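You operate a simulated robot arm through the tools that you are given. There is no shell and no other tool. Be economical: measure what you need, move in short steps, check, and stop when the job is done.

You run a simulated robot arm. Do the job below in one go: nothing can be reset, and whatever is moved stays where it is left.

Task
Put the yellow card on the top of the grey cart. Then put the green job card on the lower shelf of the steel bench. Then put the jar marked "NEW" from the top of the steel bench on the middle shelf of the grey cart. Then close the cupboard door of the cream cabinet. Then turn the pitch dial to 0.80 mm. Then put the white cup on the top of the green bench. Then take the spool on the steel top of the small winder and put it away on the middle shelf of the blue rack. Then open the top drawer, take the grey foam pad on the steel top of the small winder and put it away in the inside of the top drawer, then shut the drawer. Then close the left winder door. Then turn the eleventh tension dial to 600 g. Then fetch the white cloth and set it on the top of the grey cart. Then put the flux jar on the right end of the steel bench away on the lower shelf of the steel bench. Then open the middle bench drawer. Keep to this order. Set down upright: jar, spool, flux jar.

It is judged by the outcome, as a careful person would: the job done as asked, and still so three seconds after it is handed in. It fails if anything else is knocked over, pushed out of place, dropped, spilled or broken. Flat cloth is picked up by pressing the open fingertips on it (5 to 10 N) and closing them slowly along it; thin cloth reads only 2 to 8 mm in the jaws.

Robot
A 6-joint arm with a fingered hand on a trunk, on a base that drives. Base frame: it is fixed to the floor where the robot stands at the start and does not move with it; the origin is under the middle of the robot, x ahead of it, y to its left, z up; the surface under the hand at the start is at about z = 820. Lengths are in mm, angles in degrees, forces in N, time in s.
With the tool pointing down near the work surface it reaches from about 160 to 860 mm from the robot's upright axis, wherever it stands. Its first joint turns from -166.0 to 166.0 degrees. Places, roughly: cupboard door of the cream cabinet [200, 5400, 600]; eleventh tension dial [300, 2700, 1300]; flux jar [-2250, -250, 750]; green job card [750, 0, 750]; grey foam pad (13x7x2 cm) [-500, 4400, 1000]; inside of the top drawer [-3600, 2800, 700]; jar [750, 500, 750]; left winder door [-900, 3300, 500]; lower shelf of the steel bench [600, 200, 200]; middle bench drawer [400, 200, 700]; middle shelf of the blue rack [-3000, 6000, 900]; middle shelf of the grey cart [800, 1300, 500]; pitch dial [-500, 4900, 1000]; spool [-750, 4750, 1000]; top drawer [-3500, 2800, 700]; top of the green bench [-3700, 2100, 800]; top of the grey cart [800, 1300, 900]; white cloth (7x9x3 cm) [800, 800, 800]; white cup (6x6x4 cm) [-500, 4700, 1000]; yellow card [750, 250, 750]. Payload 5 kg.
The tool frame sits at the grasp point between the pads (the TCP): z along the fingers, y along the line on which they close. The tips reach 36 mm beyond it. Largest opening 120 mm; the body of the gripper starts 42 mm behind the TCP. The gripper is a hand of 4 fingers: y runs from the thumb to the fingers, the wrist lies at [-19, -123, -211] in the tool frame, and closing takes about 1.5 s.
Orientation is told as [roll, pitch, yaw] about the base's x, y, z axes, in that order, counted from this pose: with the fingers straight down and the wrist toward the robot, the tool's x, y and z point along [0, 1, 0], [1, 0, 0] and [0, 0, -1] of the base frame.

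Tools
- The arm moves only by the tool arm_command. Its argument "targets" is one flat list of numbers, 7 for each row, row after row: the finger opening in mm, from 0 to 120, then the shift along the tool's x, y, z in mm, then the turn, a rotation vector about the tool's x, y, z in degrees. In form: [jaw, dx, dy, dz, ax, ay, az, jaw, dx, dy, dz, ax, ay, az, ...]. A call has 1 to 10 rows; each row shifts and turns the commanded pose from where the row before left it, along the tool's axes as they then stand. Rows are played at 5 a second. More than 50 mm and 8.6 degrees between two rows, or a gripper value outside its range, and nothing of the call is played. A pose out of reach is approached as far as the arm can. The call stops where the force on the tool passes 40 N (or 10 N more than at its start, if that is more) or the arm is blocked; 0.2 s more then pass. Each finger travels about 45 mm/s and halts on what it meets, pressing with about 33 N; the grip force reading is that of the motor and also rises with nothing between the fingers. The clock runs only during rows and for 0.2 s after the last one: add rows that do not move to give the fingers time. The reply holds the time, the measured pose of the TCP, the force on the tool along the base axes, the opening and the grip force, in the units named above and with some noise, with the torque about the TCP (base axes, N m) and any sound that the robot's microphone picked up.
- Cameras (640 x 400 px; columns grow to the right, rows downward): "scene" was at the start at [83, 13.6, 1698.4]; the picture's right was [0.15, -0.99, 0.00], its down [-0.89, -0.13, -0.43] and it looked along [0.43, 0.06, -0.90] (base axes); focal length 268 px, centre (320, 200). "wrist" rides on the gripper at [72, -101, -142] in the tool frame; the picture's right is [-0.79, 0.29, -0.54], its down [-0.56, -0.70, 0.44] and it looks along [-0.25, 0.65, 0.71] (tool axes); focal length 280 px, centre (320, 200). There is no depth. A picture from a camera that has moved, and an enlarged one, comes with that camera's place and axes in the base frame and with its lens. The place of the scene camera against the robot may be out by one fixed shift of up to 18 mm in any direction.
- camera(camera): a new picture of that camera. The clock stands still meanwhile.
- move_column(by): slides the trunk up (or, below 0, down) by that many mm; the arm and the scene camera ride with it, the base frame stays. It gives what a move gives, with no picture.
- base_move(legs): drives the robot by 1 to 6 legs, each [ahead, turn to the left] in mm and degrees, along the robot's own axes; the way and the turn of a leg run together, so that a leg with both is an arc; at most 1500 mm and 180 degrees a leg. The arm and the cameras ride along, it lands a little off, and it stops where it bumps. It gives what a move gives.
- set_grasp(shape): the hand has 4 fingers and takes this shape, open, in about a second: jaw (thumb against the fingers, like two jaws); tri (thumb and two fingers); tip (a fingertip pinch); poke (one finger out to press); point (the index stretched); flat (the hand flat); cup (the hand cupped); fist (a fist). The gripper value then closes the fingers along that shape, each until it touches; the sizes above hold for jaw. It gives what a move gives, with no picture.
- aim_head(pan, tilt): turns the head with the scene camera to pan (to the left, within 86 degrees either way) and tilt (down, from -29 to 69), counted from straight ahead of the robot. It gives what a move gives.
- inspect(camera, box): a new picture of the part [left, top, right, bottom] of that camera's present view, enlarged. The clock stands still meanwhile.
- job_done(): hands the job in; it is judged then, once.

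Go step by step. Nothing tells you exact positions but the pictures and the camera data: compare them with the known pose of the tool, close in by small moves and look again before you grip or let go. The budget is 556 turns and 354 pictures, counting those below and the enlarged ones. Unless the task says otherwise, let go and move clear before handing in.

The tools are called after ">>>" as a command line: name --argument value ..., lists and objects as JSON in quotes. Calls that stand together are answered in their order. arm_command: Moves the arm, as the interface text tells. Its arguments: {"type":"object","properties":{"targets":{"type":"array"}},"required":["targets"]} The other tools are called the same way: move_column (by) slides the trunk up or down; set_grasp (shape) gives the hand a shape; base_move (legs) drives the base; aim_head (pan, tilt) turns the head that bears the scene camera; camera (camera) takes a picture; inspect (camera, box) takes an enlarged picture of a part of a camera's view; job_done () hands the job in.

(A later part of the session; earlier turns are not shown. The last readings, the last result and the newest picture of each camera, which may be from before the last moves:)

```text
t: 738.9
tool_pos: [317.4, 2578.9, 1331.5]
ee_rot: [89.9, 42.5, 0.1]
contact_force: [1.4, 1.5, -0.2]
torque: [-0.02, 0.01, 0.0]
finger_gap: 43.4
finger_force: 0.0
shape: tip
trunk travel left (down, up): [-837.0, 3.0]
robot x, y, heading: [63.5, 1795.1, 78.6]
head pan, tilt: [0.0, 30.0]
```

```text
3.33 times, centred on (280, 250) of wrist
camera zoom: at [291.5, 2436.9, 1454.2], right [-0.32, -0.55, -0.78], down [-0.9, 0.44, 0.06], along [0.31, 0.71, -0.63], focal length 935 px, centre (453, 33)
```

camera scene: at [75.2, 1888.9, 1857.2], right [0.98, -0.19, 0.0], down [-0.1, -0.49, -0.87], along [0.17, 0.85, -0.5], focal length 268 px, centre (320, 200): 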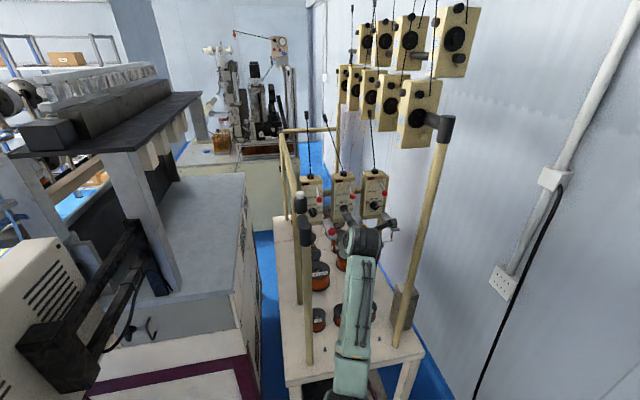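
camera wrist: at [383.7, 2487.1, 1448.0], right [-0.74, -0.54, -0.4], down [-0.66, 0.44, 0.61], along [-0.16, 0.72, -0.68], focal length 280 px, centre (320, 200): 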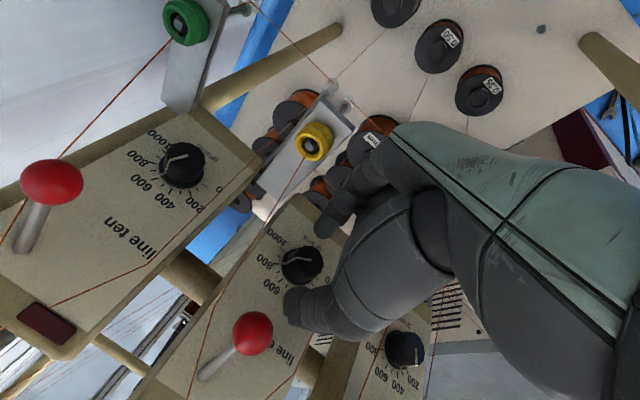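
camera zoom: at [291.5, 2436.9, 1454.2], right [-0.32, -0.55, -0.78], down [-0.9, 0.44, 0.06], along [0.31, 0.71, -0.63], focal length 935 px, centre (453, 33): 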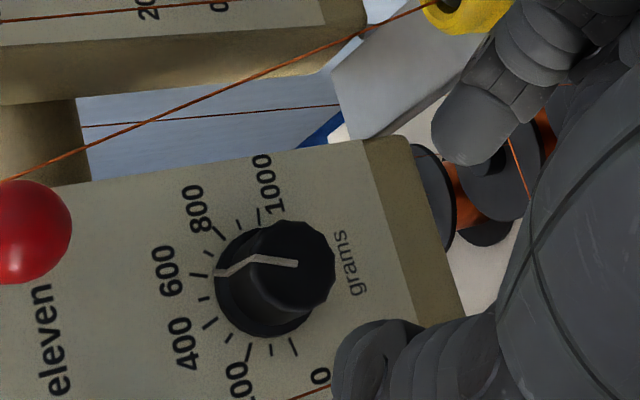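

The dial reads 600 g. I back off and restore the plain hand pose.

>>> base_move --legs '[[-350, 0]]'

>>> arm_command --targets '[60, 0, 0, -43, 0, 0, -8.5, 60, 0, 0, -43, 0, 0, -8.5, 60, 0, 0, -43, 0, 0, -8.5, 60, 0, 0, 0, 0, 0, -8.5, 60, 0, 0, 0, 0, 0, -8.5, 60, 0, 0, 0, 0, -8.5, 0, 60, 0, 0, 0, 0, -8.5, 0, 60, 0, 0, 0, 0, -8.5, 0, 60, 0, 0, 0, 0, -8.5, 0, 60, 0, 0, 0, 0, -8.5, 0]'

```text
t: 741.4
tool_pos: [247.3, 2232.9, 1333.3]
ee_rot: [89.9, 42.6, 0.4]
contact_force: [-0.4, -0.2, 0.0]
torque: [-0.01, -0.01, 0.01]
finger_gap: 43.6
finger_force: 0.0
shape: tip
trunk travel left (down, up): [-837.0, 3.0]
robot x, y, heading: [-0.7, 1447.9, 78.9]
head pan, tilt: [0.0, 30.0]
```

```text
t: 743.5
tool_pos: [248.7, 2103.2, 1334.2]
ee_rot: [47.3, 0.2, 0.5]
contact_force: [0.2, 0.6, 0.0]
torque: [0.02, 0.03, -0.01]
finger_gap: 59.8
finger_force: 0.0
shape: tip
trunk travel left (down, up): [-837.0, 3.0]
robot x, y, heading: [-3.1, 1449.8, 78.8]
head pan, tilt: [0.0, 30.0]
```

>>> arm_command --targets '[60, -20, 0, 20, 0, -8.5, 0, 60, -20, 0, 20, 0, -8.5, 0, 60, 0, 0, 30, 0, -8.5, 0, 60, 0, 0, 30, 0, -8.5, 0, 60, 0, 0, 30, 0, -8.5, 0, 60, 0, 0, 0, 0, -4.8, 0, 60, 0, 0, 0, 0, 0, -8.5, 60, 0, 0, 0, 0, 0, -8.5, 60, 0, 0, 0, 0, 0, -8.5, 60, 0, 0, 0, 0, 0, -8.5]'

>>> arm_command --targets '[60, 0, 0, 0, 0, 0, -8.5, 60, 0, 0, 0, 0, 0, -8.5, 60, 0, 0, 0, 0, 0, -8.5, 60, 0, 0, 0, 0, 0, -8.5, 60, 0, 0, 0, 0, 0, -8.5, 60, 0, 0, 0, 0, 0, -4]'

>>> set_grasp --shape "jaw"

```text
t: 745.8
tool_pos: [248.2, 2133.7, 1194.3]
ee_rot: [0.3, -0.2, 34.6]
contact_force: [-0.8, -0.5, 0.0]
torque: [0.0, -0.01, -0.02]
finger_gap: 59.8
finger_force: 0.1
shape: tip
trunk travel left (down, up): [-837.0, 3.0]
robot x, y, heading: [-3.8, 1448.5, 79.0]
head pan, tilt: [0.0, 30.0]
```

```text
t: 747.1
tool_pos: [248.0, 2134.8, 1194.6]
ee_rot: [0.1, -0.2, 81.0]
contact_force: [0.8, -0.4, -0.4]
torque: [-0.02, 0.0, -0.03]
finger_gap: 59.8
finger_force: 0.1
shape: tip
trunk travel left (down, up): [-837.0, 3.0]
robot x, y, heading: [-4.9, 1448.3, 78.8]
head pan, tilt: [0.0, 30.0]
```

```text
t: 748.0
tool_pos: [247.9, 2133.5, 1194.2]
ee_rot: [0.1, -0.2, 80.9]
contact_force: [0.1, 0.1, -0.1]
torque: [-0.02, -0.02, -0.03]
finger_gap: 119.8
finger_force: 0.1
shape: jaw
trunk travel left (down, up): [-837.0, 3.0]
robot x, y, heading: [-2.9, 1449.2, 78.6]
head pan, tilt: [0.0, 30.0]
```

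Next, the white cloth on the steel bench at about (884, 790). I drive back round to the bench.

>>> base_move --legs '[[0, -79], [-350, 0], [0, -90], [660, 0], [0, 90]]'

>>> aim_head --pan 0 --tilt 38

>>> camera --camera "scene"

```text
t: 767.2
tool_pos: [374.4, 670.7, 1195.3]
ee_rot: [0.1, -0.2, 2.2]
contact_force: [0.2, 0.0, -1.0]
torque: [-0.01, -0.01, 0.01]
finger_gap: 119.8
finger_force: 0.0
shape: jaw
trunk travel left (down, up): [-837.0, 3.0]
robot x, y, heading: [-346.3, 782.9, 0.4]
head pan, tilt: [0.0, 30.0]
```

```text
t: 767.9
tool_pos: [375.0, 671.4, 1195.1]
ee_rot: [0.2, -0.2, 2.0]
contact_force: [0.6, -0.6, 0.4]
torque: [0.02, -0.01, -0.02]
finger_gap: 119.8
finger_force: 0.1
shape: jaw
trunk travel left (down, up): [-837.0, 3.0]
robot x, y, heading: [-345.9, 785.0, 0.0]
head pan, tilt: [0.0, 38.0]
```

```text
100 pictures are left
camera scene: at [-238.0, 787.5, 1844.7], right [0.0, -1.0, 0.0], down [-0.62, 0.0, -0.79], along [0.79, 0.0, -0.62], focal length 268 px, centre (320, 200)
```

scene: 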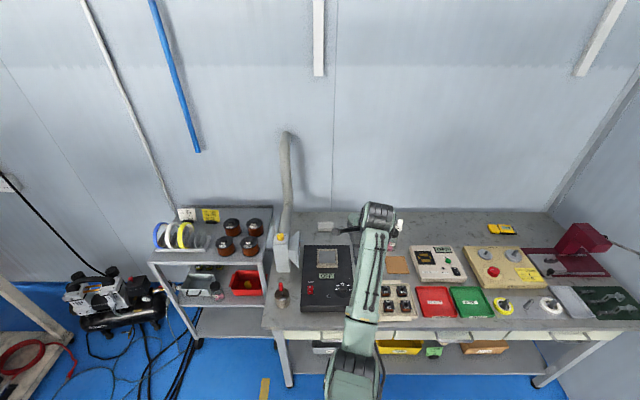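

>>> base_move --legs '[[340, 0]]'

>>> move_column --by -130

>>> arm_command --targets '[110, 35, 20, 0, 0, 0, 0, 110, 35, 20, 0, 0, 0, 0, 110, 0, 0, 0, 0, 0, 0]'

>>> camera --camera "wrist"

```text
t: 770.2
tool_pos: [714.6, 668.8, 1195.8]
ee_rot: [0.1, -0.3, 2.0]
contact_force: [0.1, 0.4, -0.8]
torque: [-0.01, 0.02, -0.01]
finger_gap: 119.7
finger_force: 0.0
shape: jaw
trunk travel left (down, up): [-837.0, 3.0]
robot x, y, heading: [-12.3, 785.3, 0.2]
head pan, tilt: [0.0, 38.0]
```

```text
t: 771.8
tool_pos: [713.1, 671.5, 1065.2]
ee_rot: [0.1, -0.2, 2.0]
contact_force: [0.6, 0.9, 0.0]
torque: [0.0, 0.02, 0.02]
finger_gap: 119.7
finger_force: 0.0
shape: jaw
trunk travel left (down, up): [-707.0, 133.0]
robot x, y, heading: [-6.7, 785.8, 0.0]
head pan, tilt: [0.0, 38.0]
```

```text
t: 772.6
tool_pos: [751.3, 741.3, 1065.3]
ee_rot: [0.2, -0.4, 2.0]
contact_force: [-0.3, -0.3, 0.3]
torque: [0.05, 0.01, -0.01]
finger_gap: 110.2
finger_force: 0.1
shape: jaw
trunk travel left (down, up): [-707.0, 133.0]
robot x, y, heading: [-8.6, 782.4, 0.3]
head pan, tilt: [0.0, 38.0]
```

```text
99 pictures are left
camera wrist: at [645.6, 809.7, 1207.9], right [0.31, -0.78, 0.54], down [-0.68, -0.58, -0.45], along [0.66, -0.23, -0.71], focal length 280 px, centre (320, 200)
```

wrist: 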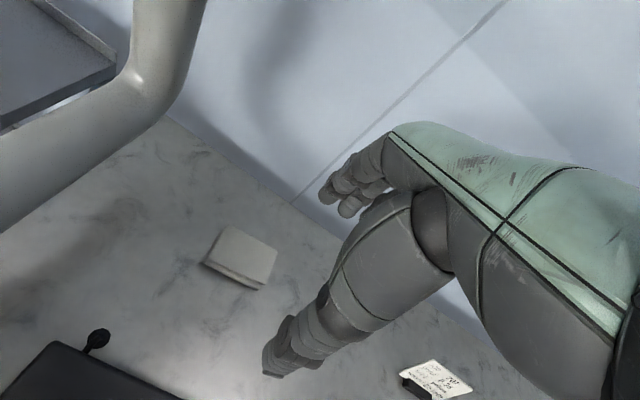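

Cloth at about (810, 758). I move over it and lower.

>>> arm_command --targets '[112, 9, 30, 0, 0, 0, -3, 112, 9, 29, 0, 0, 0, 0, 112, 0, 0, 0, 0, 0, 0]'

>>> move_column --by -140

>>> camera --camera "wrist"

```text
t: 773.4
tool_pos: [809.3, 763.6, 1065.2]
ee_rot: [0.1, -0.2, 5.0]
contact_force: [-0.2, 0.4, -0.6]
torque: [0.03, -0.03, 0.01]
finger_gap: 111.6
finger_force: 0.0
shape: jaw
trunk travel left (down, up): [-707.0, 133.0]
robot x, y, heading: [-7.1, 782.4, 0.5]
head pan, tilt: [0.0, 38.0]
```

```text
t: 775.1
tool_pos: [808.9, 763.3, 924.2]
ee_rot: [0.1, -0.2, 5.0]
contact_force: [-0.2, -0.2, 0.1]
torque: [0.01, -0.02, 0.02]
finger_gap: 111.9
finger_force: 0.1
shape: jaw
trunk travel left (down, up): [-567.0, 273.0]
robot x, y, heading: [-4.7, 785.8, 0.4]
head pan, tilt: [0.0, 38.0]
```

```text
98 pictures are left
camera wrist: at [700.2, 826.4, 1067.8], right [0.35, -0.76, 0.54], down [-0.65, -0.62, -0.45], along [0.68, -0.19, -0.71], focal length 280 px, centre (320, 200)
```

wrist: 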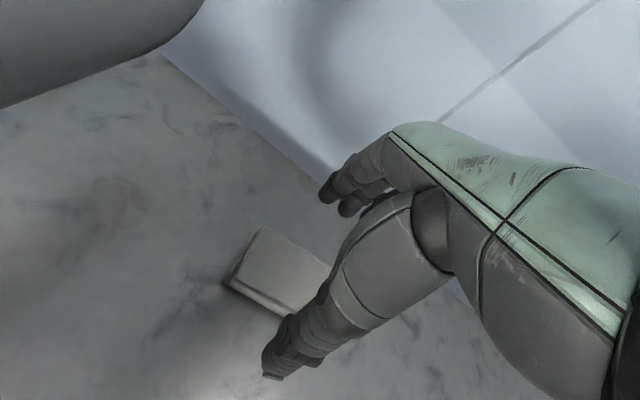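

>>> move_column --by -50

>>> move_column --by -8

>>> camera --camera "wrist"

```text
t: 776.0
tool_pos: [808.7, 764.2, 875.2]
ee_rot: [0.0, -0.2, 5.1]
contact_force: [0.4, -0.3, 0.5]
torque: [0.02, 0.01, 0.0]
finger_gap: 111.5
finger_force: 0.1
shape: jaw
trunk travel left (down, up): [-517.0, 323.0]
robot x, y, heading: [-6.1, 780.8, -0.1]
head pan, tilt: [0.0, 38.0]
```

```text
t: 776.6
tool_pos: [809.0, 763.8, 867.6]
ee_rot: [0.0, -0.2, 5.0]
contact_force: [0.1, 0.4, 0.2]
torque: [0.02, 0.03, 0.01]
finger_gap: 111.9
finger_force: 0.1
shape: jaw
trunk travel left (down, up): [-509.0, 331.0]
robot x, y, heading: [-5.8, 784.5, 0.0]
head pan, tilt: [0.0, 38.0]
```

```text
97 pictures are left
camera wrist: at [700.2, 826.4, 1009.7], right [0.35, -0.76, 0.54], down [-0.65, -0.62, -0.45], along [0.68, -0.19, -0.71], focal length 280 px, centre (320, 200)
```

wrist: 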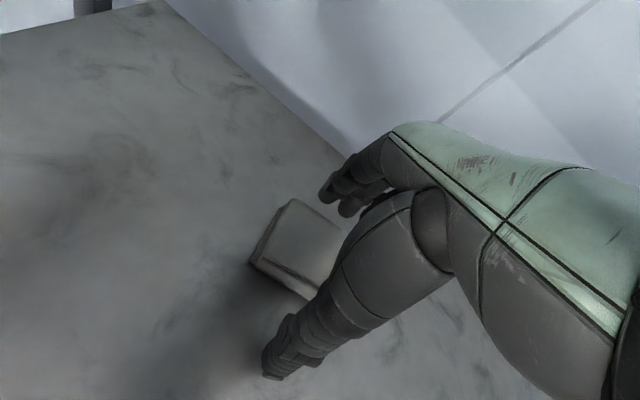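

I close on the folded cloth.

>>> move_column --by -3

>>> arm_command --targets '[95, 0, 0, 0, 0, 0, 0, 82, 0, 0, 0, 0, 0, 0, 70, 0, 0, 0, 0, 0, 0, 58, 0, 0, 0, 0, 0, 0, 46, 0, 0, 0, 0, 0, 0, 36, 0, 0, 0, 0, 0, 0, 30, 0, 0, 0, 0, 0, 0, 30, 0, 0, 0, 0, 0, 0]'

>>> camera --camera "wrist"

```text
t: 777.1
tool_pos: [807.6, 763.0, 864.3]
ee_rot: [0.2, -0.2, 4.9]
contact_force: [-0.2, -0.3, 0.2]
torque: [0.01, 0.01, 0.0]
finger_gap: 111.7
finger_force: 0.1
shape: jaw
trunk travel left (down, up): [-506.0, 334.0]
robot x, y, heading: [-9.1, 784.0, 0.2]
head pan, tilt: [0.0, 38.0]
```

```text
t: 778.9
tool_pos: [808.5, 764.2, 864.7]
ee_rot: [0.1, -0.1, 5.0]
contact_force: [-0.1, 1.5, 0.2]
torque: [0.01, 0.01, -0.01]
finger_gap: 55.8
finger_force: 32.4
shape: jaw
trunk travel left (down, up): [-506.0, 334.0]
robot x, y, heading: [-7.9, 783.0, 0.3]
head pan, tilt: [0.0, 38.0]
```

```text
96 pictures are left
camera wrist: at [700.4, 826.4, 1006.6], right [0.35, -0.76, 0.54], down [-0.65, -0.62, -0.45], along [0.68, -0.19, -0.71], focal length 280 px, centre (320, 200)
```

wrist: 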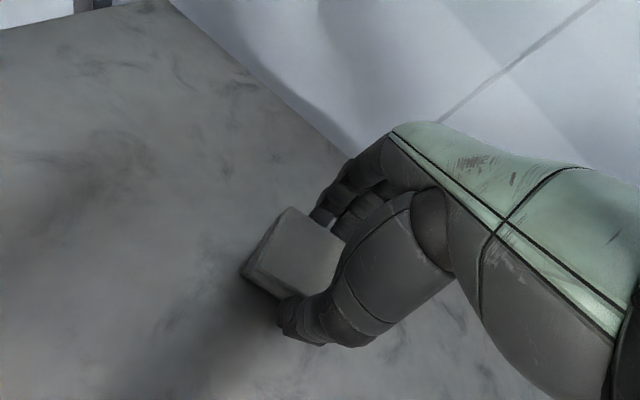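

Gripped. I lift with the trunk.

>>> move_column --by 330

>>> camera --camera "wrist"

```text
t: 782.2
tool_pos: [809.0, 763.6, 1193.4]
ee_rot: [0.1, -0.1, 4.9]
contact_force: [0.5, -0.4, -0.3]
torque: [0.03, 0.0, -0.01]
finger_gap: 55.7
finger_force: 33.3
shape: jaw
trunk travel left (down, up): [-836.0, 4.0]
robot x, y, heading: [-8.2, 782.4, 0.2]
head pan, tilt: [0.0, 38.0]
```

```text
95 pictures are left
camera wrist: at [700.4, 826.4, 1336.6], right [0.35, -0.76, 0.54], down [-0.65, -0.62, -0.45], along [0.68, -0.19, -0.71], focal length 280 px, centre (320, 200)
```

wrist: 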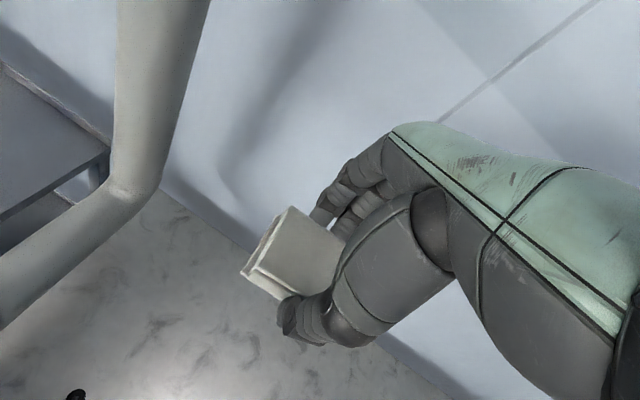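

Cloth held. I retract and drive to the cart.

>>> arm_command --targets '[20, 0, -40, 0, 0, 0, 5, 20, 0, -40, 0, 0, 0, 0, 20, 0, -35, 0, 0, 0, 0, 20, 0, 0, 0, 0, 0, 0]'

>>> base_move --legs '[[-340, 0], [0, 45], [590, 0], [0, -45]]'

>>> aim_head --pan 0 --tilt 45

>>> camera --camera "scene"

>>> camera --camera "wrist"

```text
t: 783.2
tool_pos: [694.8, 759.2, 1192.8]
ee_rot: [0.1, -0.2, 0.0]
contact_force: [0.7, 0.5, -0.4]
torque: [0.0, 0.01, 0.01]
finger_gap: 55.7
finger_force: 32.5
shape: jaw
trunk travel left (down, up): [-836.0, 4.0]
robot x, y, heading: [-8.8, 782.1, 0.1]
head pan, tilt: [0.0, 38.0]
```

```text
t: 793.6
tool_pos: [773.7, 1174.1, 1193.4]
ee_rot: [0.1, -0.3, 0.2]
contact_force: [0.6, 0.1, 0.1]
torque: [-0.01, -0.02, -0.03]
finger_gap: 55.2
finger_force: 32.8
shape: jaw
trunk travel left (down, up): [-836.0, 4.0]
robot x, y, heading: [69.7, 1198.0, -0.1]
head pan, tilt: [0.0, 38.0]
```

```text
t: 794.2
tool_pos: [774.0, 1174.2, 1194.3]
ee_rot: [0.1, -0.3, 0.1]
contact_force: [-0.5, 0.2, -0.8]
torque: [0.0, 0.03, -0.03]
finger_gap: 55.3
finger_force: 33.4
shape: jaw
trunk travel left (down, up): [-836.0, 4.0]
robot x, y, heading: [69.9, 1194.7, 0.3]
head pan, tilt: [0.0, 45.0]
```

```text
94 pictures are left
camera scene: at [175.0, 1202.3, 1833.5], right [0.0, -1.0, 0.0], down [-0.71, 0.0, -0.71], along [0.71, 0.0, -0.71], focal length 268 px, centre (320, 200)
```

scene: 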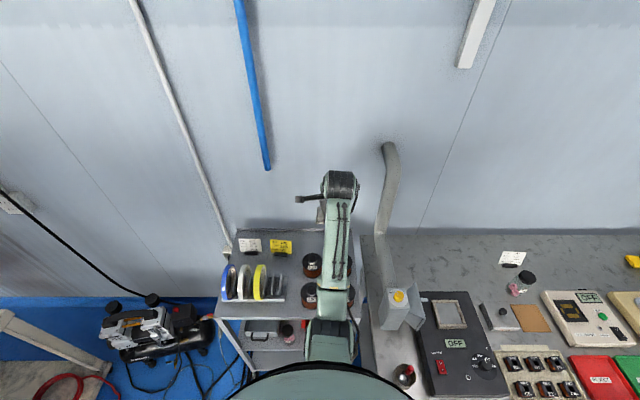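

```text
93 pictures are left
camera wrist: at [670.4, 1245.9, 1335.7], right [0.29, -0.79, 0.54], down [-0.7, -0.56, -0.45], along [0.66, -0.25, -0.71], focal length 280 px, centre (320, 200)
```

wrist: 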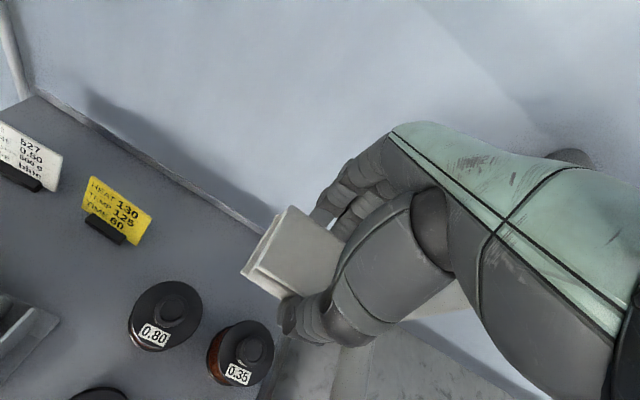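

>>> base_move --legs '[[35, 0]]'

>>> arm_command --targets '[20, 10, 25, 0, 0, 0, 0, 20, 5, 25, 0, 0, 0, 0, 20, 0, 0, 0, 0, 0, 0]'

>>> move_column --by -225

>>> camera --camera "wrist"

```text
t: 795.1
tool_pos: [803.9, 1173.4, 1196.7]
ee_rot: [0.1, -0.5, 0.0]
contact_force: [-0.5, -0.1, -0.9]
torque: [0.0, -0.03, -0.02]
finger_gap: 55.3
finger_force: 32.4
shape: jaw
trunk travel left (down, up): [-836.0, 4.0]
robot x, y, heading: [107.9, 1194.1, -0.1]
head pan, tilt: [0.0, 45.0]
```

```text
t: 795.9
tool_pos: [859.5, 1187.4, 1192.4]
ee_rot: [0.0, -0.2, 0.1]
contact_force: [0.2, 0.3, -0.3]
torque: [0.04, -0.02, 0.0]
finger_gap: 55.3
finger_force: 33.2
shape: jaw
trunk travel left (down, up): [-836.0, 4.0]
robot x, y, heading: [109.4, 1200.5, 0.4]
head pan, tilt: [0.0, 45.0]
```

```text
t: 798.3
tool_pos: [859.0, 1188.3, 969.1]
ee_rot: [0.2, -0.2, 0.0]
contact_force: [0.1, -0.2, 0.3]
torque: [0.0, 0.0, 0.02]
finger_gap: 55.4
finger_force: 32.8
shape: jaw
trunk travel left (down, up): [-611.0, 229.0]
robot x, y, heading: [104.7, 1197.8, 0.2]
head pan, tilt: [0.0, 45.0]
```

```text
92 pictures are left
camera wrist: at [755.6, 1259.9, 1111.1], right [0.29, -0.79, 0.54], down [-0.7, -0.56, -0.45], along [0.66, -0.25, -0.71], focal length 280 px, centre (320, 200)
```

wrist: 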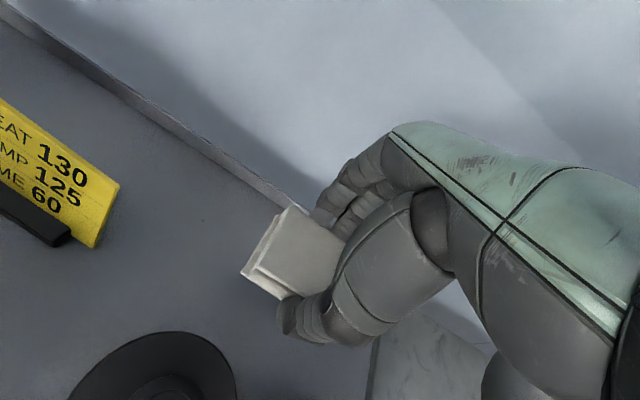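

>>> move_column --by -52

>>> move_column --by -7

>>> camera --camera "wrist"

```text
t: 799.2
tool_pos: [857.2, 1188.5, 916.6]
ee_rot: [0.1, -0.2, 0.1]
contact_force: [0.4, 0.3, -1.2]
torque: [0.03, 0.02, 0.02]
finger_gap: 54.9
finger_force: 32.9
shape: jaw
trunk travel left (down, up): [-559.0, 281.0]
robot x, y, heading: [103.2, 1196.9, 0.2]
head pan, tilt: [0.0, 45.0]
```

```text
t: 799.8
tool_pos: [859.2, 1187.9, 910.0]
ee_rot: [0.1, -0.2, 0.1]
contact_force: [-0.8, 0.1, 0.4]
torque: [0.02, 0.0, -0.02]
finger_gap: 55.2
finger_force: 33.1
shape: jaw
trunk travel left (down, up): [-552.0, 288.0]
robot x, y, heading: [106.6, 1197.7, 0.2]
head pan, tilt: [0.0, 45.0]
```

```text
91 pictures are left
camera wrist: at [755.6, 1259.9, 1052.0], right [0.29, -0.79, 0.54], down [-0.7, -0.56, -0.45], along [0.66, -0.25, -0.71], focal length 280 px, centre (320, 200)
```

wrist: 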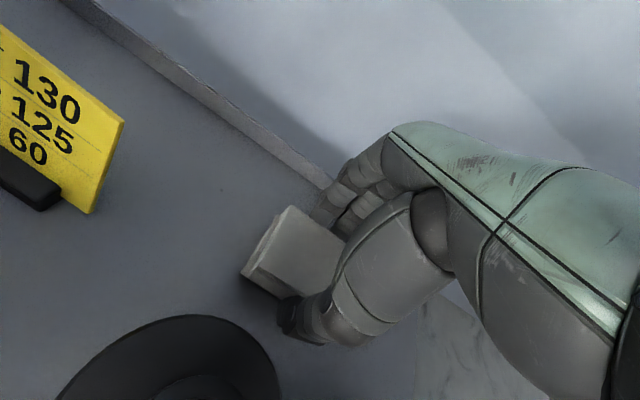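

>>> move_column --by -5

```text
t: 800.3
tool_pos: [859.5, 1188.5, 905.0]
ee_rot: [0.1, -0.1, 0.2]
contact_force: [-0.5, 0.8, -0.4]
torque: [-0.01, 0.01, 0.02]
finger_gap: 55.3
finger_force: 32.9
shape: jaw
trunk travel left (down, up): [-547.0, 293.0]
robot x, y, heading: [106.3, 1199.0, 0.1]
head pan, tilt: [0.0, 45.0]
```

>>> move_column --by -4

```text
t: 800.9
tool_pos: [858.9, 1188.0, 902.8]
ee_rot: [0.1, -0.5, 0.1]
contact_force: [-0.2, 0.2, 12.7]
torque: [-0.03, 0.26, 0.0]
finger_gap: 55.6
finger_force: 33.0
shape: jaw
trunk travel left (down, up): [-543.0, 297.0]
robot x, y, heading: [108.5, 1193.7, 0.2]
head pan, tilt: [0.0, 45.0]
```

In contact. I open and rise.

>>> arm_command --targets '[58, 0, 0, 0, 0, 0, 0, 66, 0, 0, 0, 0, 0, 0, 76, 0, 0, 0, 0, 0, 0, 86, 0, 0, 0, 0, 0, 0, 86, 0, 0, 0, 0, 0, 0]'

>>> move_column --by 290

>>> camera --camera "wrist"

```text
t: 802.1
tool_pos: [857.8, 1188.3, 901.5]
ee_rot: [0.1, -0.2, 0.2]
contact_force: [0.2, -0.1, 0.0]
torque: [0.03, 0.0, 0.01]
finger_gap: 85.4
finger_force: 0.1
shape: jaw
trunk travel left (down, up): [-543.0, 297.0]
robot x, y, heading: [103.5, 1195.4, 0.2]
head pan, tilt: [0.0, 45.0]
```

```text
t: 805.0
tool_pos: [858.0, 1187.7, 1190.0]
ee_rot: [0.0, -0.2, 0.1]
contact_force: [0.7, -0.7, 0.0]
torque: [0.01, 0.0, -0.01]
finger_gap: 85.8
finger_force: 0.0
shape: jaw
trunk travel left (down, up): [-833.0, 7.0]
robot x, y, heading: [105.6, 1197.9, 0.2]
head pan, tilt: [0.0, 45.0]
```

```text
90 pictures are left
camera wrist: at [755.8, 1259.9, 1332.9], right [0.29, -0.79, 0.54], down [-0.7, -0.56, -0.45], along [0.66, -0.25, -0.71], focal length 280 px, centre (320, 200)
```

wrist: 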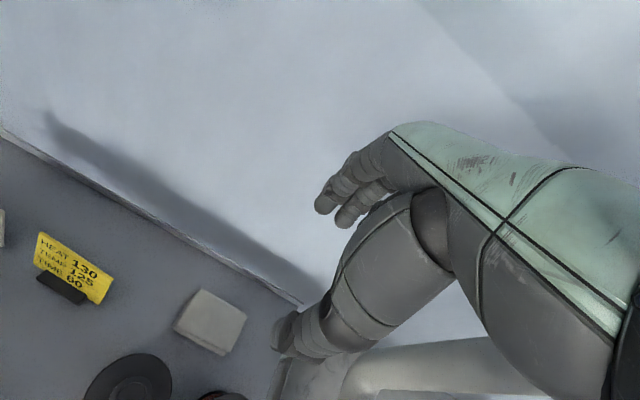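

The cloth is on the cart. Next, the flux jar near (−2250, −250). I drive over there.

>>> base_move --legs '[[-450, 0], [0, -163], [1000, 0], [800, 0], [0, 73]]'

>>> aim_head --pan 0 --tilt 30

>>> camera --camera "scene"

```text
t: 829.2
tool_pos: [-2094.2, -60.3, 1191.3]
ee_rot: [0.1, -0.2, -90.8]
contact_force: [-0.1, 0.6, 0.4]
torque: [0.0, -0.02, 0.0]
finger_gap: 85.8
finger_force: 0.1
shape: jaw
trunk travel left (down, up): [-833.0, 7.0]
robot x, y, heading: [-2069.3, 691.6, -91.0]
head pan, tilt: [0.0, 45.0]
```

```text
t: 830.0
tool_pos: [-2092.2, -57.7, 1189.6]
ee_rot: [0.1, -0.3, -91.0]
contact_force: [-0.4, -0.1, 0.8]
torque: [0.02, -0.04, -0.03]
finger_gap: 85.7
finger_force: 0.1
shape: jaw
trunk travel left (down, up): [-833.0, 7.0]
robot x, y, heading: [-2069.1, 695.2, -90.8]
head pan, tilt: [0.0, 30.0]
```

```text
89 pictures are left
camera scene: at [-2080.2, 577.8, 1853.0], right [-1.0, 0.01, 0.0], down [0.01, 0.5, -0.87], along [-0.01, -0.87, -0.5], focal length 268 px, centre (320, 200)
```

scene: 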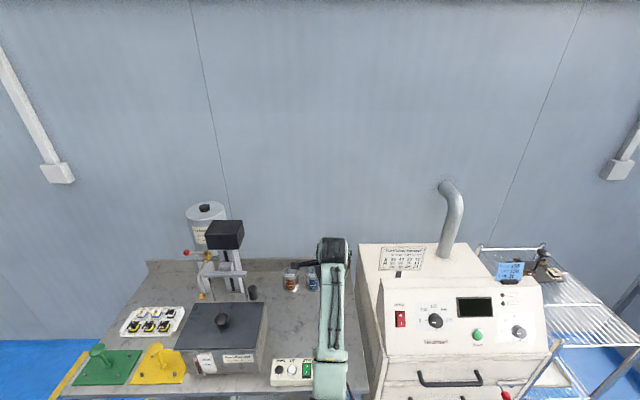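

>>> inspect --camera "scene" --box '[240, 230, 380, 330]'

>>> camera --camera "wrist"

```text
4.00 times, centred on (310, 280) of scene
camera zoom: at [-2080.2, 577.8, 1853.0], right [-1.0, 0.01, 0.0], down [0.01, 0.5, -0.87], along [-0.01, -0.87, -0.5], focal length 1072 px, centre (360, -120)
```

zoom: 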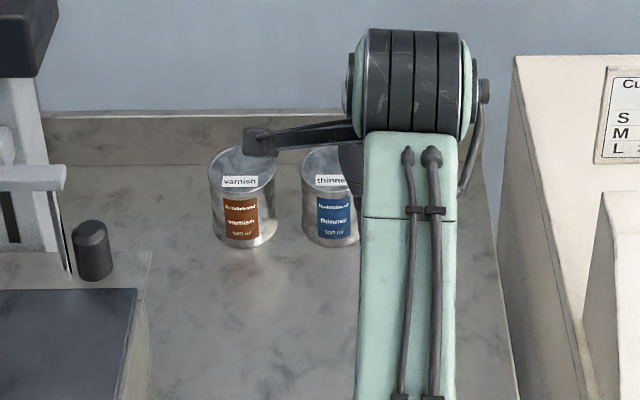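

```text
87 pictures are left
camera wrist: at [-2021.0, 42.1, 1333.0], right [-0.8, -0.27, 0.54], down [-0.55, 0.71, -0.45], along [-0.26, -0.65, -0.71], focal length 280 px, centre (320, 200)
```

wrist: 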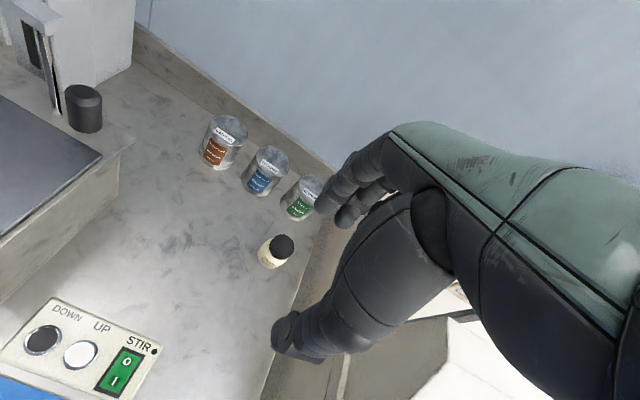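

>>> inspect --camera "wrist" --box '[230, 150, 350, 290]'

```text
2.86 times, centred on (290, 220) of wrist
camera zoom: at [-2021.0, 42.1, 1333.0], right [-0.8, -0.27, 0.54], down [-0.55, 0.71, -0.45], along [-0.26, -0.65, -0.71], focal length 801 px, centre (406, 143)
```

zoom: 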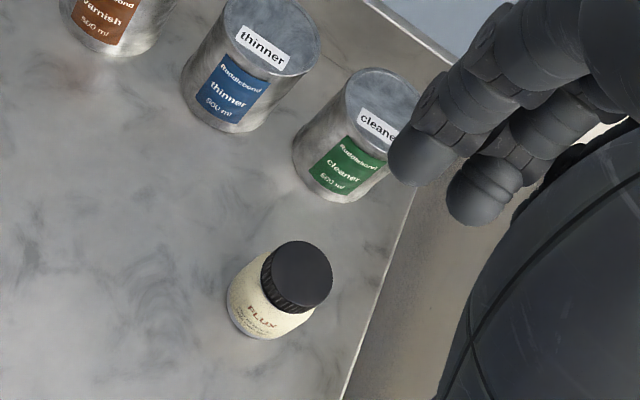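

That is the FLUX jar, at about (−2162, −220). I move over it.

>>> arm_command --targets '[90, -35, 0, 0, 0, 0, 0, 90, -35, 0, 0, 0, 0, 0, 90, 0, 0, 0, 0, 0, 0]'

>>> base_move --legs '[[130, 0]]'

>>> move_column --by -180

>>> camera --camera "wrist"

```text
t: 830.8
tool_pos: [-2163.4, -56.3, 1189.3]
ee_rot: [0.1, -0.1, -90.9]
contact_force: [0.6, 0.0, -0.2]
torque: [-0.01, 0.04, 0.02]
finger_gap: 90.0
finger_force: 0.0
shape: jaw
trunk travel left (down, up): [-833.0, 7.0]
robot x, y, heading: [-2072.3, 696.5, -90.7]
head pan, tilt: [0.0, 30.0]
```

```text
t: 832.2
tool_pos: [-2166.8, -184.9, 1191.0]
ee_rot: [0.1, -0.3, -91.0]
contact_force: [-0.1, 0.0, -0.2]
torque: [0.01, 0.03, -0.01]
finger_gap: 89.7
finger_force: 0.1
shape: jaw
trunk travel left (down, up): [-833.0, 7.0]
robot x, y, heading: [-2073.4, 566.8, -91.0]
head pan, tilt: [0.0, 30.0]
```

```text
t: 834.2
tool_pos: [-2167.4, -187.4, 1009.8]
ee_rot: [0.1, -0.3, -91.1]
contact_force: [-0.1, -0.6, -0.1]
torque: [0.0, -0.03, -0.03]
finger_gap: 89.7
finger_force: 0.0
shape: jaw
trunk travel left (down, up): [-653.0, 187.0]
robot x, y, heading: [-2072.9, 564.3, -90.9]
head pan, tilt: [0.0, 30.0]
```

```text
85 pictures are left
camera wrist: at [-2094.0, -86.5, 1152.6], right [-0.8, -0.27, 0.54], down [-0.55, 0.71, -0.45], along [-0.26, -0.65, -0.71], focal length 280 px, centre (320, 200)
```

wrist: 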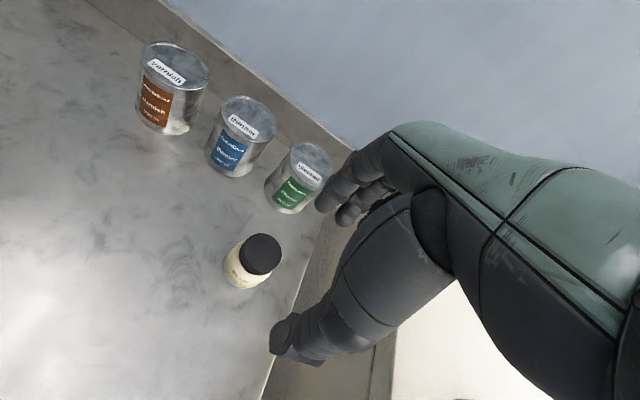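

>>> arm_command --targets '[90, 9, 20, 25, 0, 0, 0, 90, 0, 20, 25, 0, 0, 0, 90, 0, 0, 0, 0, 0, 0]'

>>> camera --camera "wrist"

```text
t: 835.0
tool_pos: [-2158.4, -226.4, 962.2]
ee_rot: [0.1, -0.4, -90.9]
contact_force: [-1.0, 0.7, -0.5]
torque: [-0.02, -0.02, 0.01]
finger_gap: 89.8
finger_force: 0.0
shape: jaw
trunk travel left (down, up): [-653.0, 187.0]
robot x, y, heading: [-2072.1, 563.0, -90.9]
head pan, tilt: [0.0, 30.0]
```

```text
84 pictures are left
camera wrist: at [-2085.9, -126.2, 1103.6], right [-0.8, -0.27, 0.54], down [-0.55, 0.71, -0.45], along [-0.26, -0.65, -0.71], focal length 280 px, centre (320, 200)
```

wrist: 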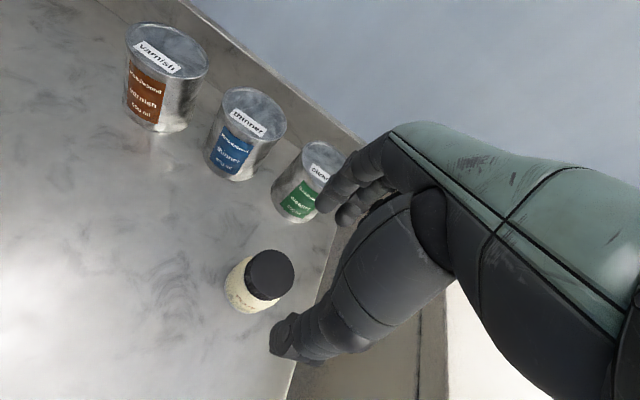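

>>> move_column --by -45

>>> camera --camera "wrist"

```text
t: 835.9
tool_pos: [-2159.2, -226.7, 916.2]
ee_rot: [0.2, -0.2, -91.1]
contact_force: [0.3, 0.0, 0.8]
torque: [0.0, 0.03, 0.02]
finger_gap: 89.7
finger_force: 0.1
shape: jaw
trunk travel left (down, up): [-608.0, 232.0]
robot x, y, heading: [-2071.1, 563.0, -90.8]
head pan, tilt: [0.0, 30.0]
```

```text
83 pictures are left
camera wrist: at [-2086.0, -126.3, 1058.4], right [-0.8, -0.27, 0.54], down [-0.55, 0.71, -0.45], along [-0.26, -0.65, -0.71], focal length 280 px, centre (320, 200)
```

wrist: 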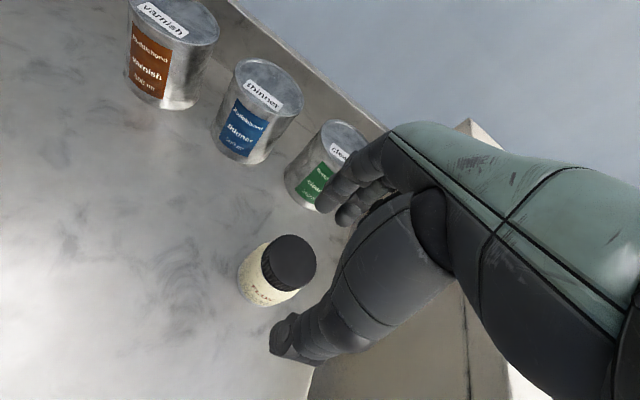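

The jar is lower than assumed: lid at about (−2175, −271, 790). I correct and descend.

>>> arm_command --targets '[90, -16, 22, 0, 0, 0, 0, 90, 0, 22, 0, 0, 0, 0, 90, 0, 0, 0, 0, 0, 0]'

>>> move_column --by -75

>>> camera --camera "wrist"

```text
t: 836.6
tool_pos: [-2175.7, -271.0, 916.9]
ee_rot: [0.2, -0.3, -91.0]
contact_force: [-0.9, 0.8, 1.2]
torque: [0.0, 0.03, -0.01]
finger_gap: 89.6
finger_force: 0.1
shape: jaw
trunk travel left (down, up): [-608.0, 232.0]
robot x, y, heading: [-2069.5, 563.8, -91.0]
head pan, tilt: [0.0, 30.0]
```

```text
t: 837.8
tool_pos: [-2176.0, -270.6, 841.8]
ee_rot: [0.1, -0.2, -90.9]
contact_force: [-0.4, 0.8, 0.0]
torque: [-0.02, -0.02, 0.0]
finger_gap: 89.8
finger_force: 0.0
shape: jaw
trunk travel left (down, up): [-533.0, 307.0]
robot x, y, heading: [-2073.3, 565.8, -91.0]
head pan, tilt: [0.0, 30.0]
```

```text
82 pictures are left
camera wrist: at [-2102.5, -169.7, 984.2], right [-0.8, -0.27, 0.54], down [-0.55, 0.71, -0.45], along [-0.26, -0.65, -0.71], focal length 280 px, centre (320, 200)
```

wrist: 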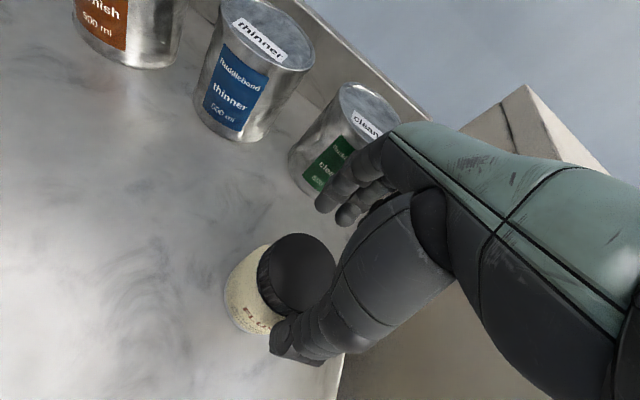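

>>> arm_command --targets '[90, 5, 0, 0, 0, 0, 0, 90, 0, 0, 0, 0, 0, 0]'

>>> move_column --by -52

>>> camera --camera "wrist"

```text
t: 838.4
tool_pos: [-2171.2, -270.0, 841.3]
ee_rot: [0.0, -0.2, -91.0]
contact_force: [0.0, 0.9, -0.3]
torque: [0.0, 0.03, 0.0]
finger_gap: 89.6
finger_force: 0.1
shape: jaw
trunk travel left (down, up): [-533.0, 307.0]
robot x, y, heading: [-2070.5, 567.4, -90.6]
head pan, tilt: [0.0, 30.0]
```

```text
t: 839.3
tool_pos: [-2171.2, -272.1, 796.2]
ee_rot: [0.1, -0.8, -91.0]
contact_force: [-0.8, -1.8, 25.7]
torque: [1.12, -0.04, -0.06]
finger_gap: 89.3
finger_force: 0.1
shape: jaw
trunk travel left (down, up): [-481.0, 359.0]
robot x, y, heading: [-2070.3, 562.3, -91.1]
head pan, tilt: [0.0, 30.0]
```

```text
81 pictures are left
camera wrist: at [-2097.4, -169.0, 937.6], right [-0.8, -0.27, 0.54], down [-0.55, 0.7, -0.45], along [-0.26, -0.66, -0.7], focal length 280 px, centre (320, 200)
```

wrist: 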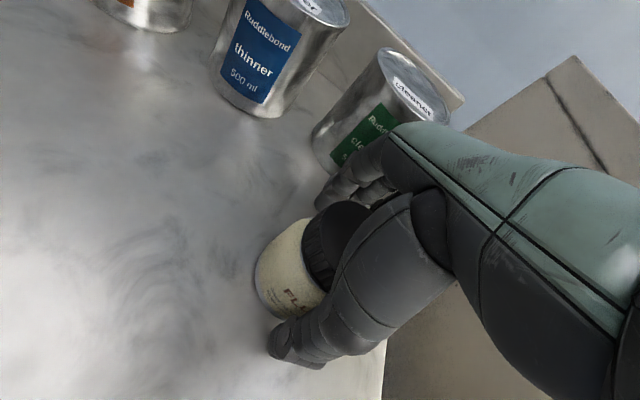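

Tips touch the bench; I rise 6 mm, shift 8 mm and close.

>>> move_column --by 8

>>> arm_command --targets '[90, 8, 0, 0, 0, 0, 0, 78, 0, 0, 0, 0, 0, 0, 66, 0, 0, 0, 0, 0, 0, 54, 0, 0, 0, 0, 0, 0, 42, 0, 0, 0, 0, 0, 0, 32, 0, 0, 0, 0, 0, 0, 25, 0, 0, 0, 0, 0, 0, 25, 0, 0, 0, 0, 0, 0]'

>>> camera --camera "wrist"

```text
t: 839.9
tool_pos: [-2171.3, -268.1, 796.0]
ee_rot: [0.1, -0.1, -91.0]
contact_force: [0.1, -0.5, 6.6]
torque: [-0.43, 0.1, 0.0]
finger_gap: 90.5
finger_force: 0.1
shape: jaw
trunk travel left (down, up): [-489.0, 351.0]
robot x, y, heading: [-2072.9, 567.0, -90.9]
head pan, tilt: [0.0, 30.0]
```

```text
t: 841.7
tool_pos: [-2161.7, -270.5, 798.1]
ee_rot: [0.1, -0.2, -91.0]
contact_force: [0.0, 0.8, -0.2]
torque: [0.05, 0.02, 0.01]
finger_gap: 52.3
finger_force: 33.2
shape: jaw
trunk travel left (down, up): [-489.0, 351.0]
robot x, y, heading: [-2071.2, 564.6, -90.8]
head pan, tilt: [0.0, 30.0]
```

```text
80 pictures are left
camera wrist: at [-2089.3, -169.6, 939.9], right [-0.8, -0.27, 0.54], down [-0.55, 0.71, -0.45], along [-0.26, -0.65, -0.71], focal length 280 px, centre (320, 200)
```

wrist: 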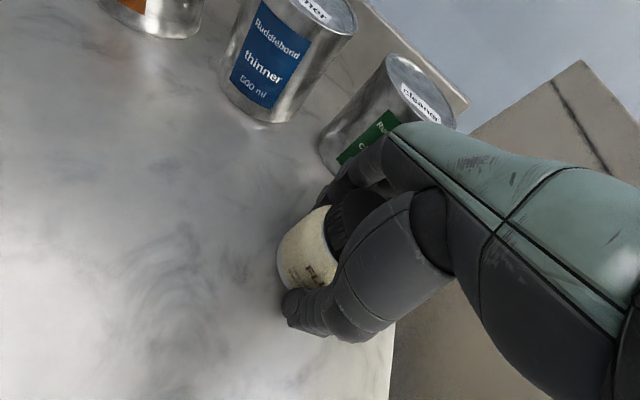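

>>> arm_command --targets '[20, 0, 0, 0, 0, 0, 0, 20, 0, 0, 0, 0, 0, 0]'

>>> move_column --by 60

>>> camera --camera "wrist"

```text
t: 842.3
tool_pos: [-2161.6, -269.9, 796.6]
ee_rot: [0.1, -0.2, -91.1]
contact_force: [0.6, 0.9, 0.8]
torque: [0.0, -0.01, -0.02]
finger_gap: 52.4
finger_force: 33.0
shape: jaw
trunk travel left (down, up): [-489.0, 351.0]
robot x, y, heading: [-2074.0, 567.2, -91.1]
head pan, tilt: [0.0, 30.0]
```

```text
t: 843.3
tool_pos: [-2161.7, -270.3, 856.7]
ee_rot: [0.2, -0.2, -91.0]
contact_force: [-0.8, 0.6, -2.0]
torque: [0.0, -0.03, 0.0]
finger_gap: 52.2
finger_force: 33.2
shape: jaw
trunk travel left (down, up): [-549.0, 291.0]
robot x, y, heading: [-2072.0, 563.2, -91.0]
head pan, tilt: [0.0, 30.0]
```

```text
79 pictures are left
camera wrist: at [-2089.4, -170.1, 999.7], right [-0.8, -0.27, 0.54], down [-0.55, 0.71, -0.45], along [-0.26, -0.65, -0.71], focal length 280 px, centre (320, 200)
```

wrist: 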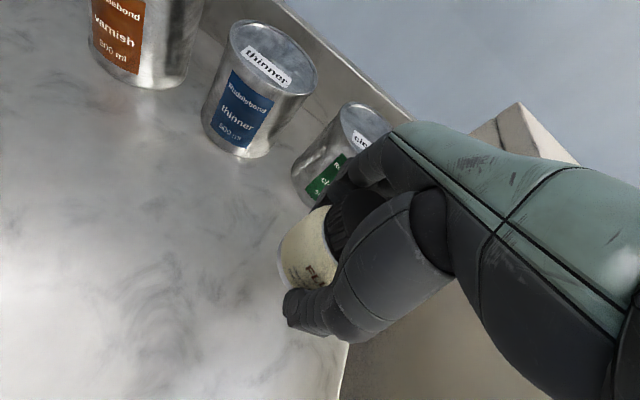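

Flux jar held. I raise and drive round to bench one.

>>> move_column --by 200

>>> base_move --legs '[[-300, 0], [0, 61], [1000, 0], [490, 0], [0, 30]]'

>>> aim_head --pan 0 --tilt 35

>>> camera --camera "scene"

```text
t: 845.4
tool_pos: [-2163.5, -269.2, 1057.1]
ee_rot: [0.1, -0.1, -91.0]
contact_force: [0.5, 0.1, -2.9]
torque: [0.01, -0.02, 0.03]
finger_gap: 52.3
finger_force: 33.0
shape: jaw
trunk travel left (down, up): [-749.0, 91.0]
robot x, y, heading: [-2070.8, 563.8, -90.7]
head pan, tilt: [0.0, 30.0]
```

```text
t: 856.9
tool_pos: [-476.4, -130.0, 1054.8]
ee_rot: [0.1, 0.1, -30.3]
contact_force: [0.5, -0.9, -3.0]
torque: [0.02, 0.03, 0.01]
finger_gap: 51.8
finger_force: 33.1
shape: jaw
trunk travel left (down, up): [-749.0, 91.0]
robot x, y, heading: [-1162.3, 358.7, -30.3]
head pan, tilt: [0.0, 30.0]
stopped in leg 4: the robot was blocked; the commanded pose is now the measured one
```

```text
t: 857.5
tool_pos: [-477.0, -128.1, 1057.0]
ee_rot: [0.1, -0.2, -30.2]
contact_force: [0.0, -0.7, -2.5]
torque: [-0.01, 0.01, 0.05]
finger_gap: 51.8
finger_force: 33.1
shape: jaw
trunk travel left (down, up): [-749.0, 91.0]
robot x, y, heading: [-1157.9, 355.3, -30.4]
head pan, tilt: [0.0, 35.0]
```

```text
78 pictures are left
camera scene: at [-1065.7, 301.3, 1761.1], right [-0.5, -0.86, 0.0], down [-0.5, 0.29, -0.82], along [0.71, -0.41, -0.57], focal length 268 px, centre (320, 200)
```

scene: 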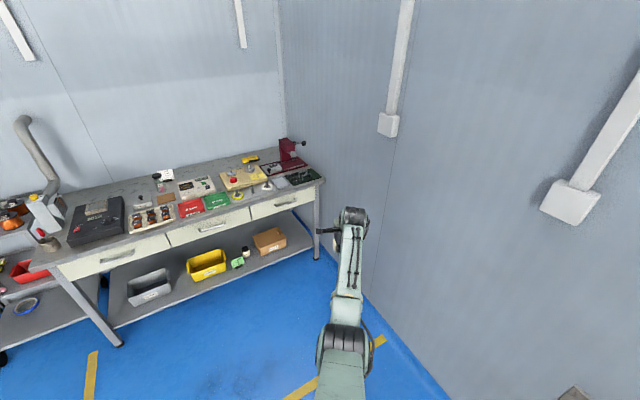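

The base bumped something, probably the other bench's corner. I back up a little and take a path further out.

>>> base_move --legs '[[-100, 0], [0, 30], [400, 0]]'

>>> camera --camera "scene"

```text
t: 862.7
tool_pos: [-9.0, 318.2, 1057.4]
ee_rot: [0.0, -0.2, -0.6]
contact_force: [0.0, 0.3, -2.6]
torque: [0.01, 0.0, 0.0]
finger_gap: 51.8
finger_force: 33.1
shape: jaw
trunk travel left (down, up): [-749.0, 91.0]
robot x, y, heading: [-846.4, 405.5, -1.0]
head pan, tilt: [0.0, 35.0]
```

```text
77 pictures are left
camera scene: at [-734.2, 406.0, 1761.3], right [-0.01, -1.0, 0.0], down [-0.57, 0.01, -0.82], along [0.82, -0.01, -0.57], focal length 268 px, centre (320, 200)
```

scene: 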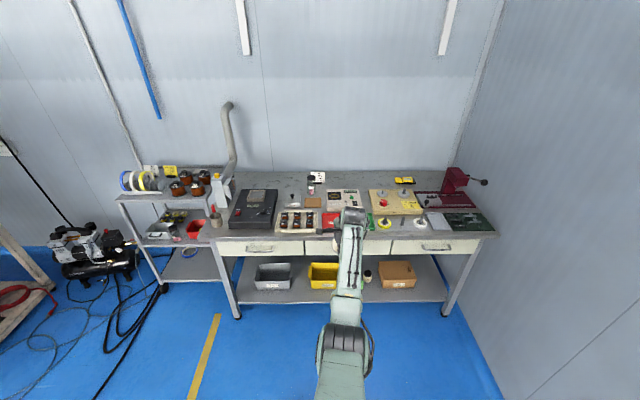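

>>> base_move --legs '[[0, -29], [690, 0], [0, 30], [-560, 0]]'

>>> move_column --by -400

>>> move_column --by -345

>>> aim_head --pan 0 --tilt 25

>>> inspect --camera "scene" --box '[160, 120, 480, 320]'

```text
t: 873.3
tool_pos: [27.5, -11.7, 1057.6]
ee_rot: [0.2, -0.2, 0.3]
contact_force: [-0.5, 0.4, -2.1]
torque: [-0.01, -0.03, 0.03]
finger_gap: 51.2
finger_force: 33.2
shape: jaw
trunk travel left (down, up): [-749.0, 91.0]
robot x, y, heading: [-811.0, 56.3, 0.4]
head pan, tilt: [0.0, 35.0]
```

```text
t: 877.1
tool_pos: [27.1, -12.1, 657.4]
ee_rot: [0.1, -0.2, 0.4]
contact_force: [0.4, -0.5, -2.4]
torque: [0.0, 0.03, 0.01]
finger_gap: 51.2
finger_force: 33.7
shape: jaw
trunk travel left (down, up): [-349.0, 491.0]
robot x, y, heading: [-810.5, 57.9, 0.2]
head pan, tilt: [0.0, 35.0]
```

```text
t: 880.5
tool_pos: [27.4, -12.1, 312.7]
ee_rot: [0.2, 0.0, 0.4]
contact_force: [0.3, 0.8, -0.9]
torque: [0.02, 0.0, 0.0]
finger_gap: 51.1
finger_force: 32.6
shape: jaw
trunk travel left (down, up): [-4.0, 836.0]
robot x, y, heading: [-810.5, 59.3, 0.4]
head pan, tilt: [0.0, 35.0]
```

```text
t: 881.2
tool_pos: [26.5, -11.1, 312.0]
ee_rot: [0.1, -0.3, 0.5]
contact_force: [-0.5, -0.1, -2.2]
torque: [0.01, 0.01, -0.04]
finger_gap: 50.7
finger_force: 33.0
shape: jaw
trunk travel left (down, up): [-4.0, 836.0]
robot x, y, heading: [-812.3, 55.4, 0.5]
head pan, tilt: [0.0, 25.0]
```

```text
2.00 times, centred on (320, 220) of scene
camera zoom: at [-694.4, 62.9, 1031.9], right [0.01, -1.0, 0.0], down [-0.42, 0.0, -0.91], along [0.91, 0.01, -0.42], focal length 536 px, centre (320, 160)
```

zoom: 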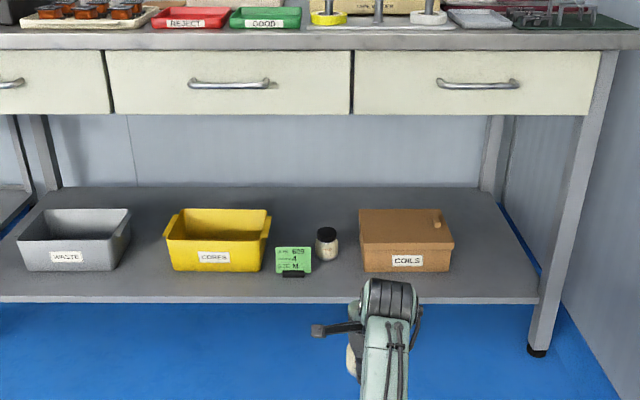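

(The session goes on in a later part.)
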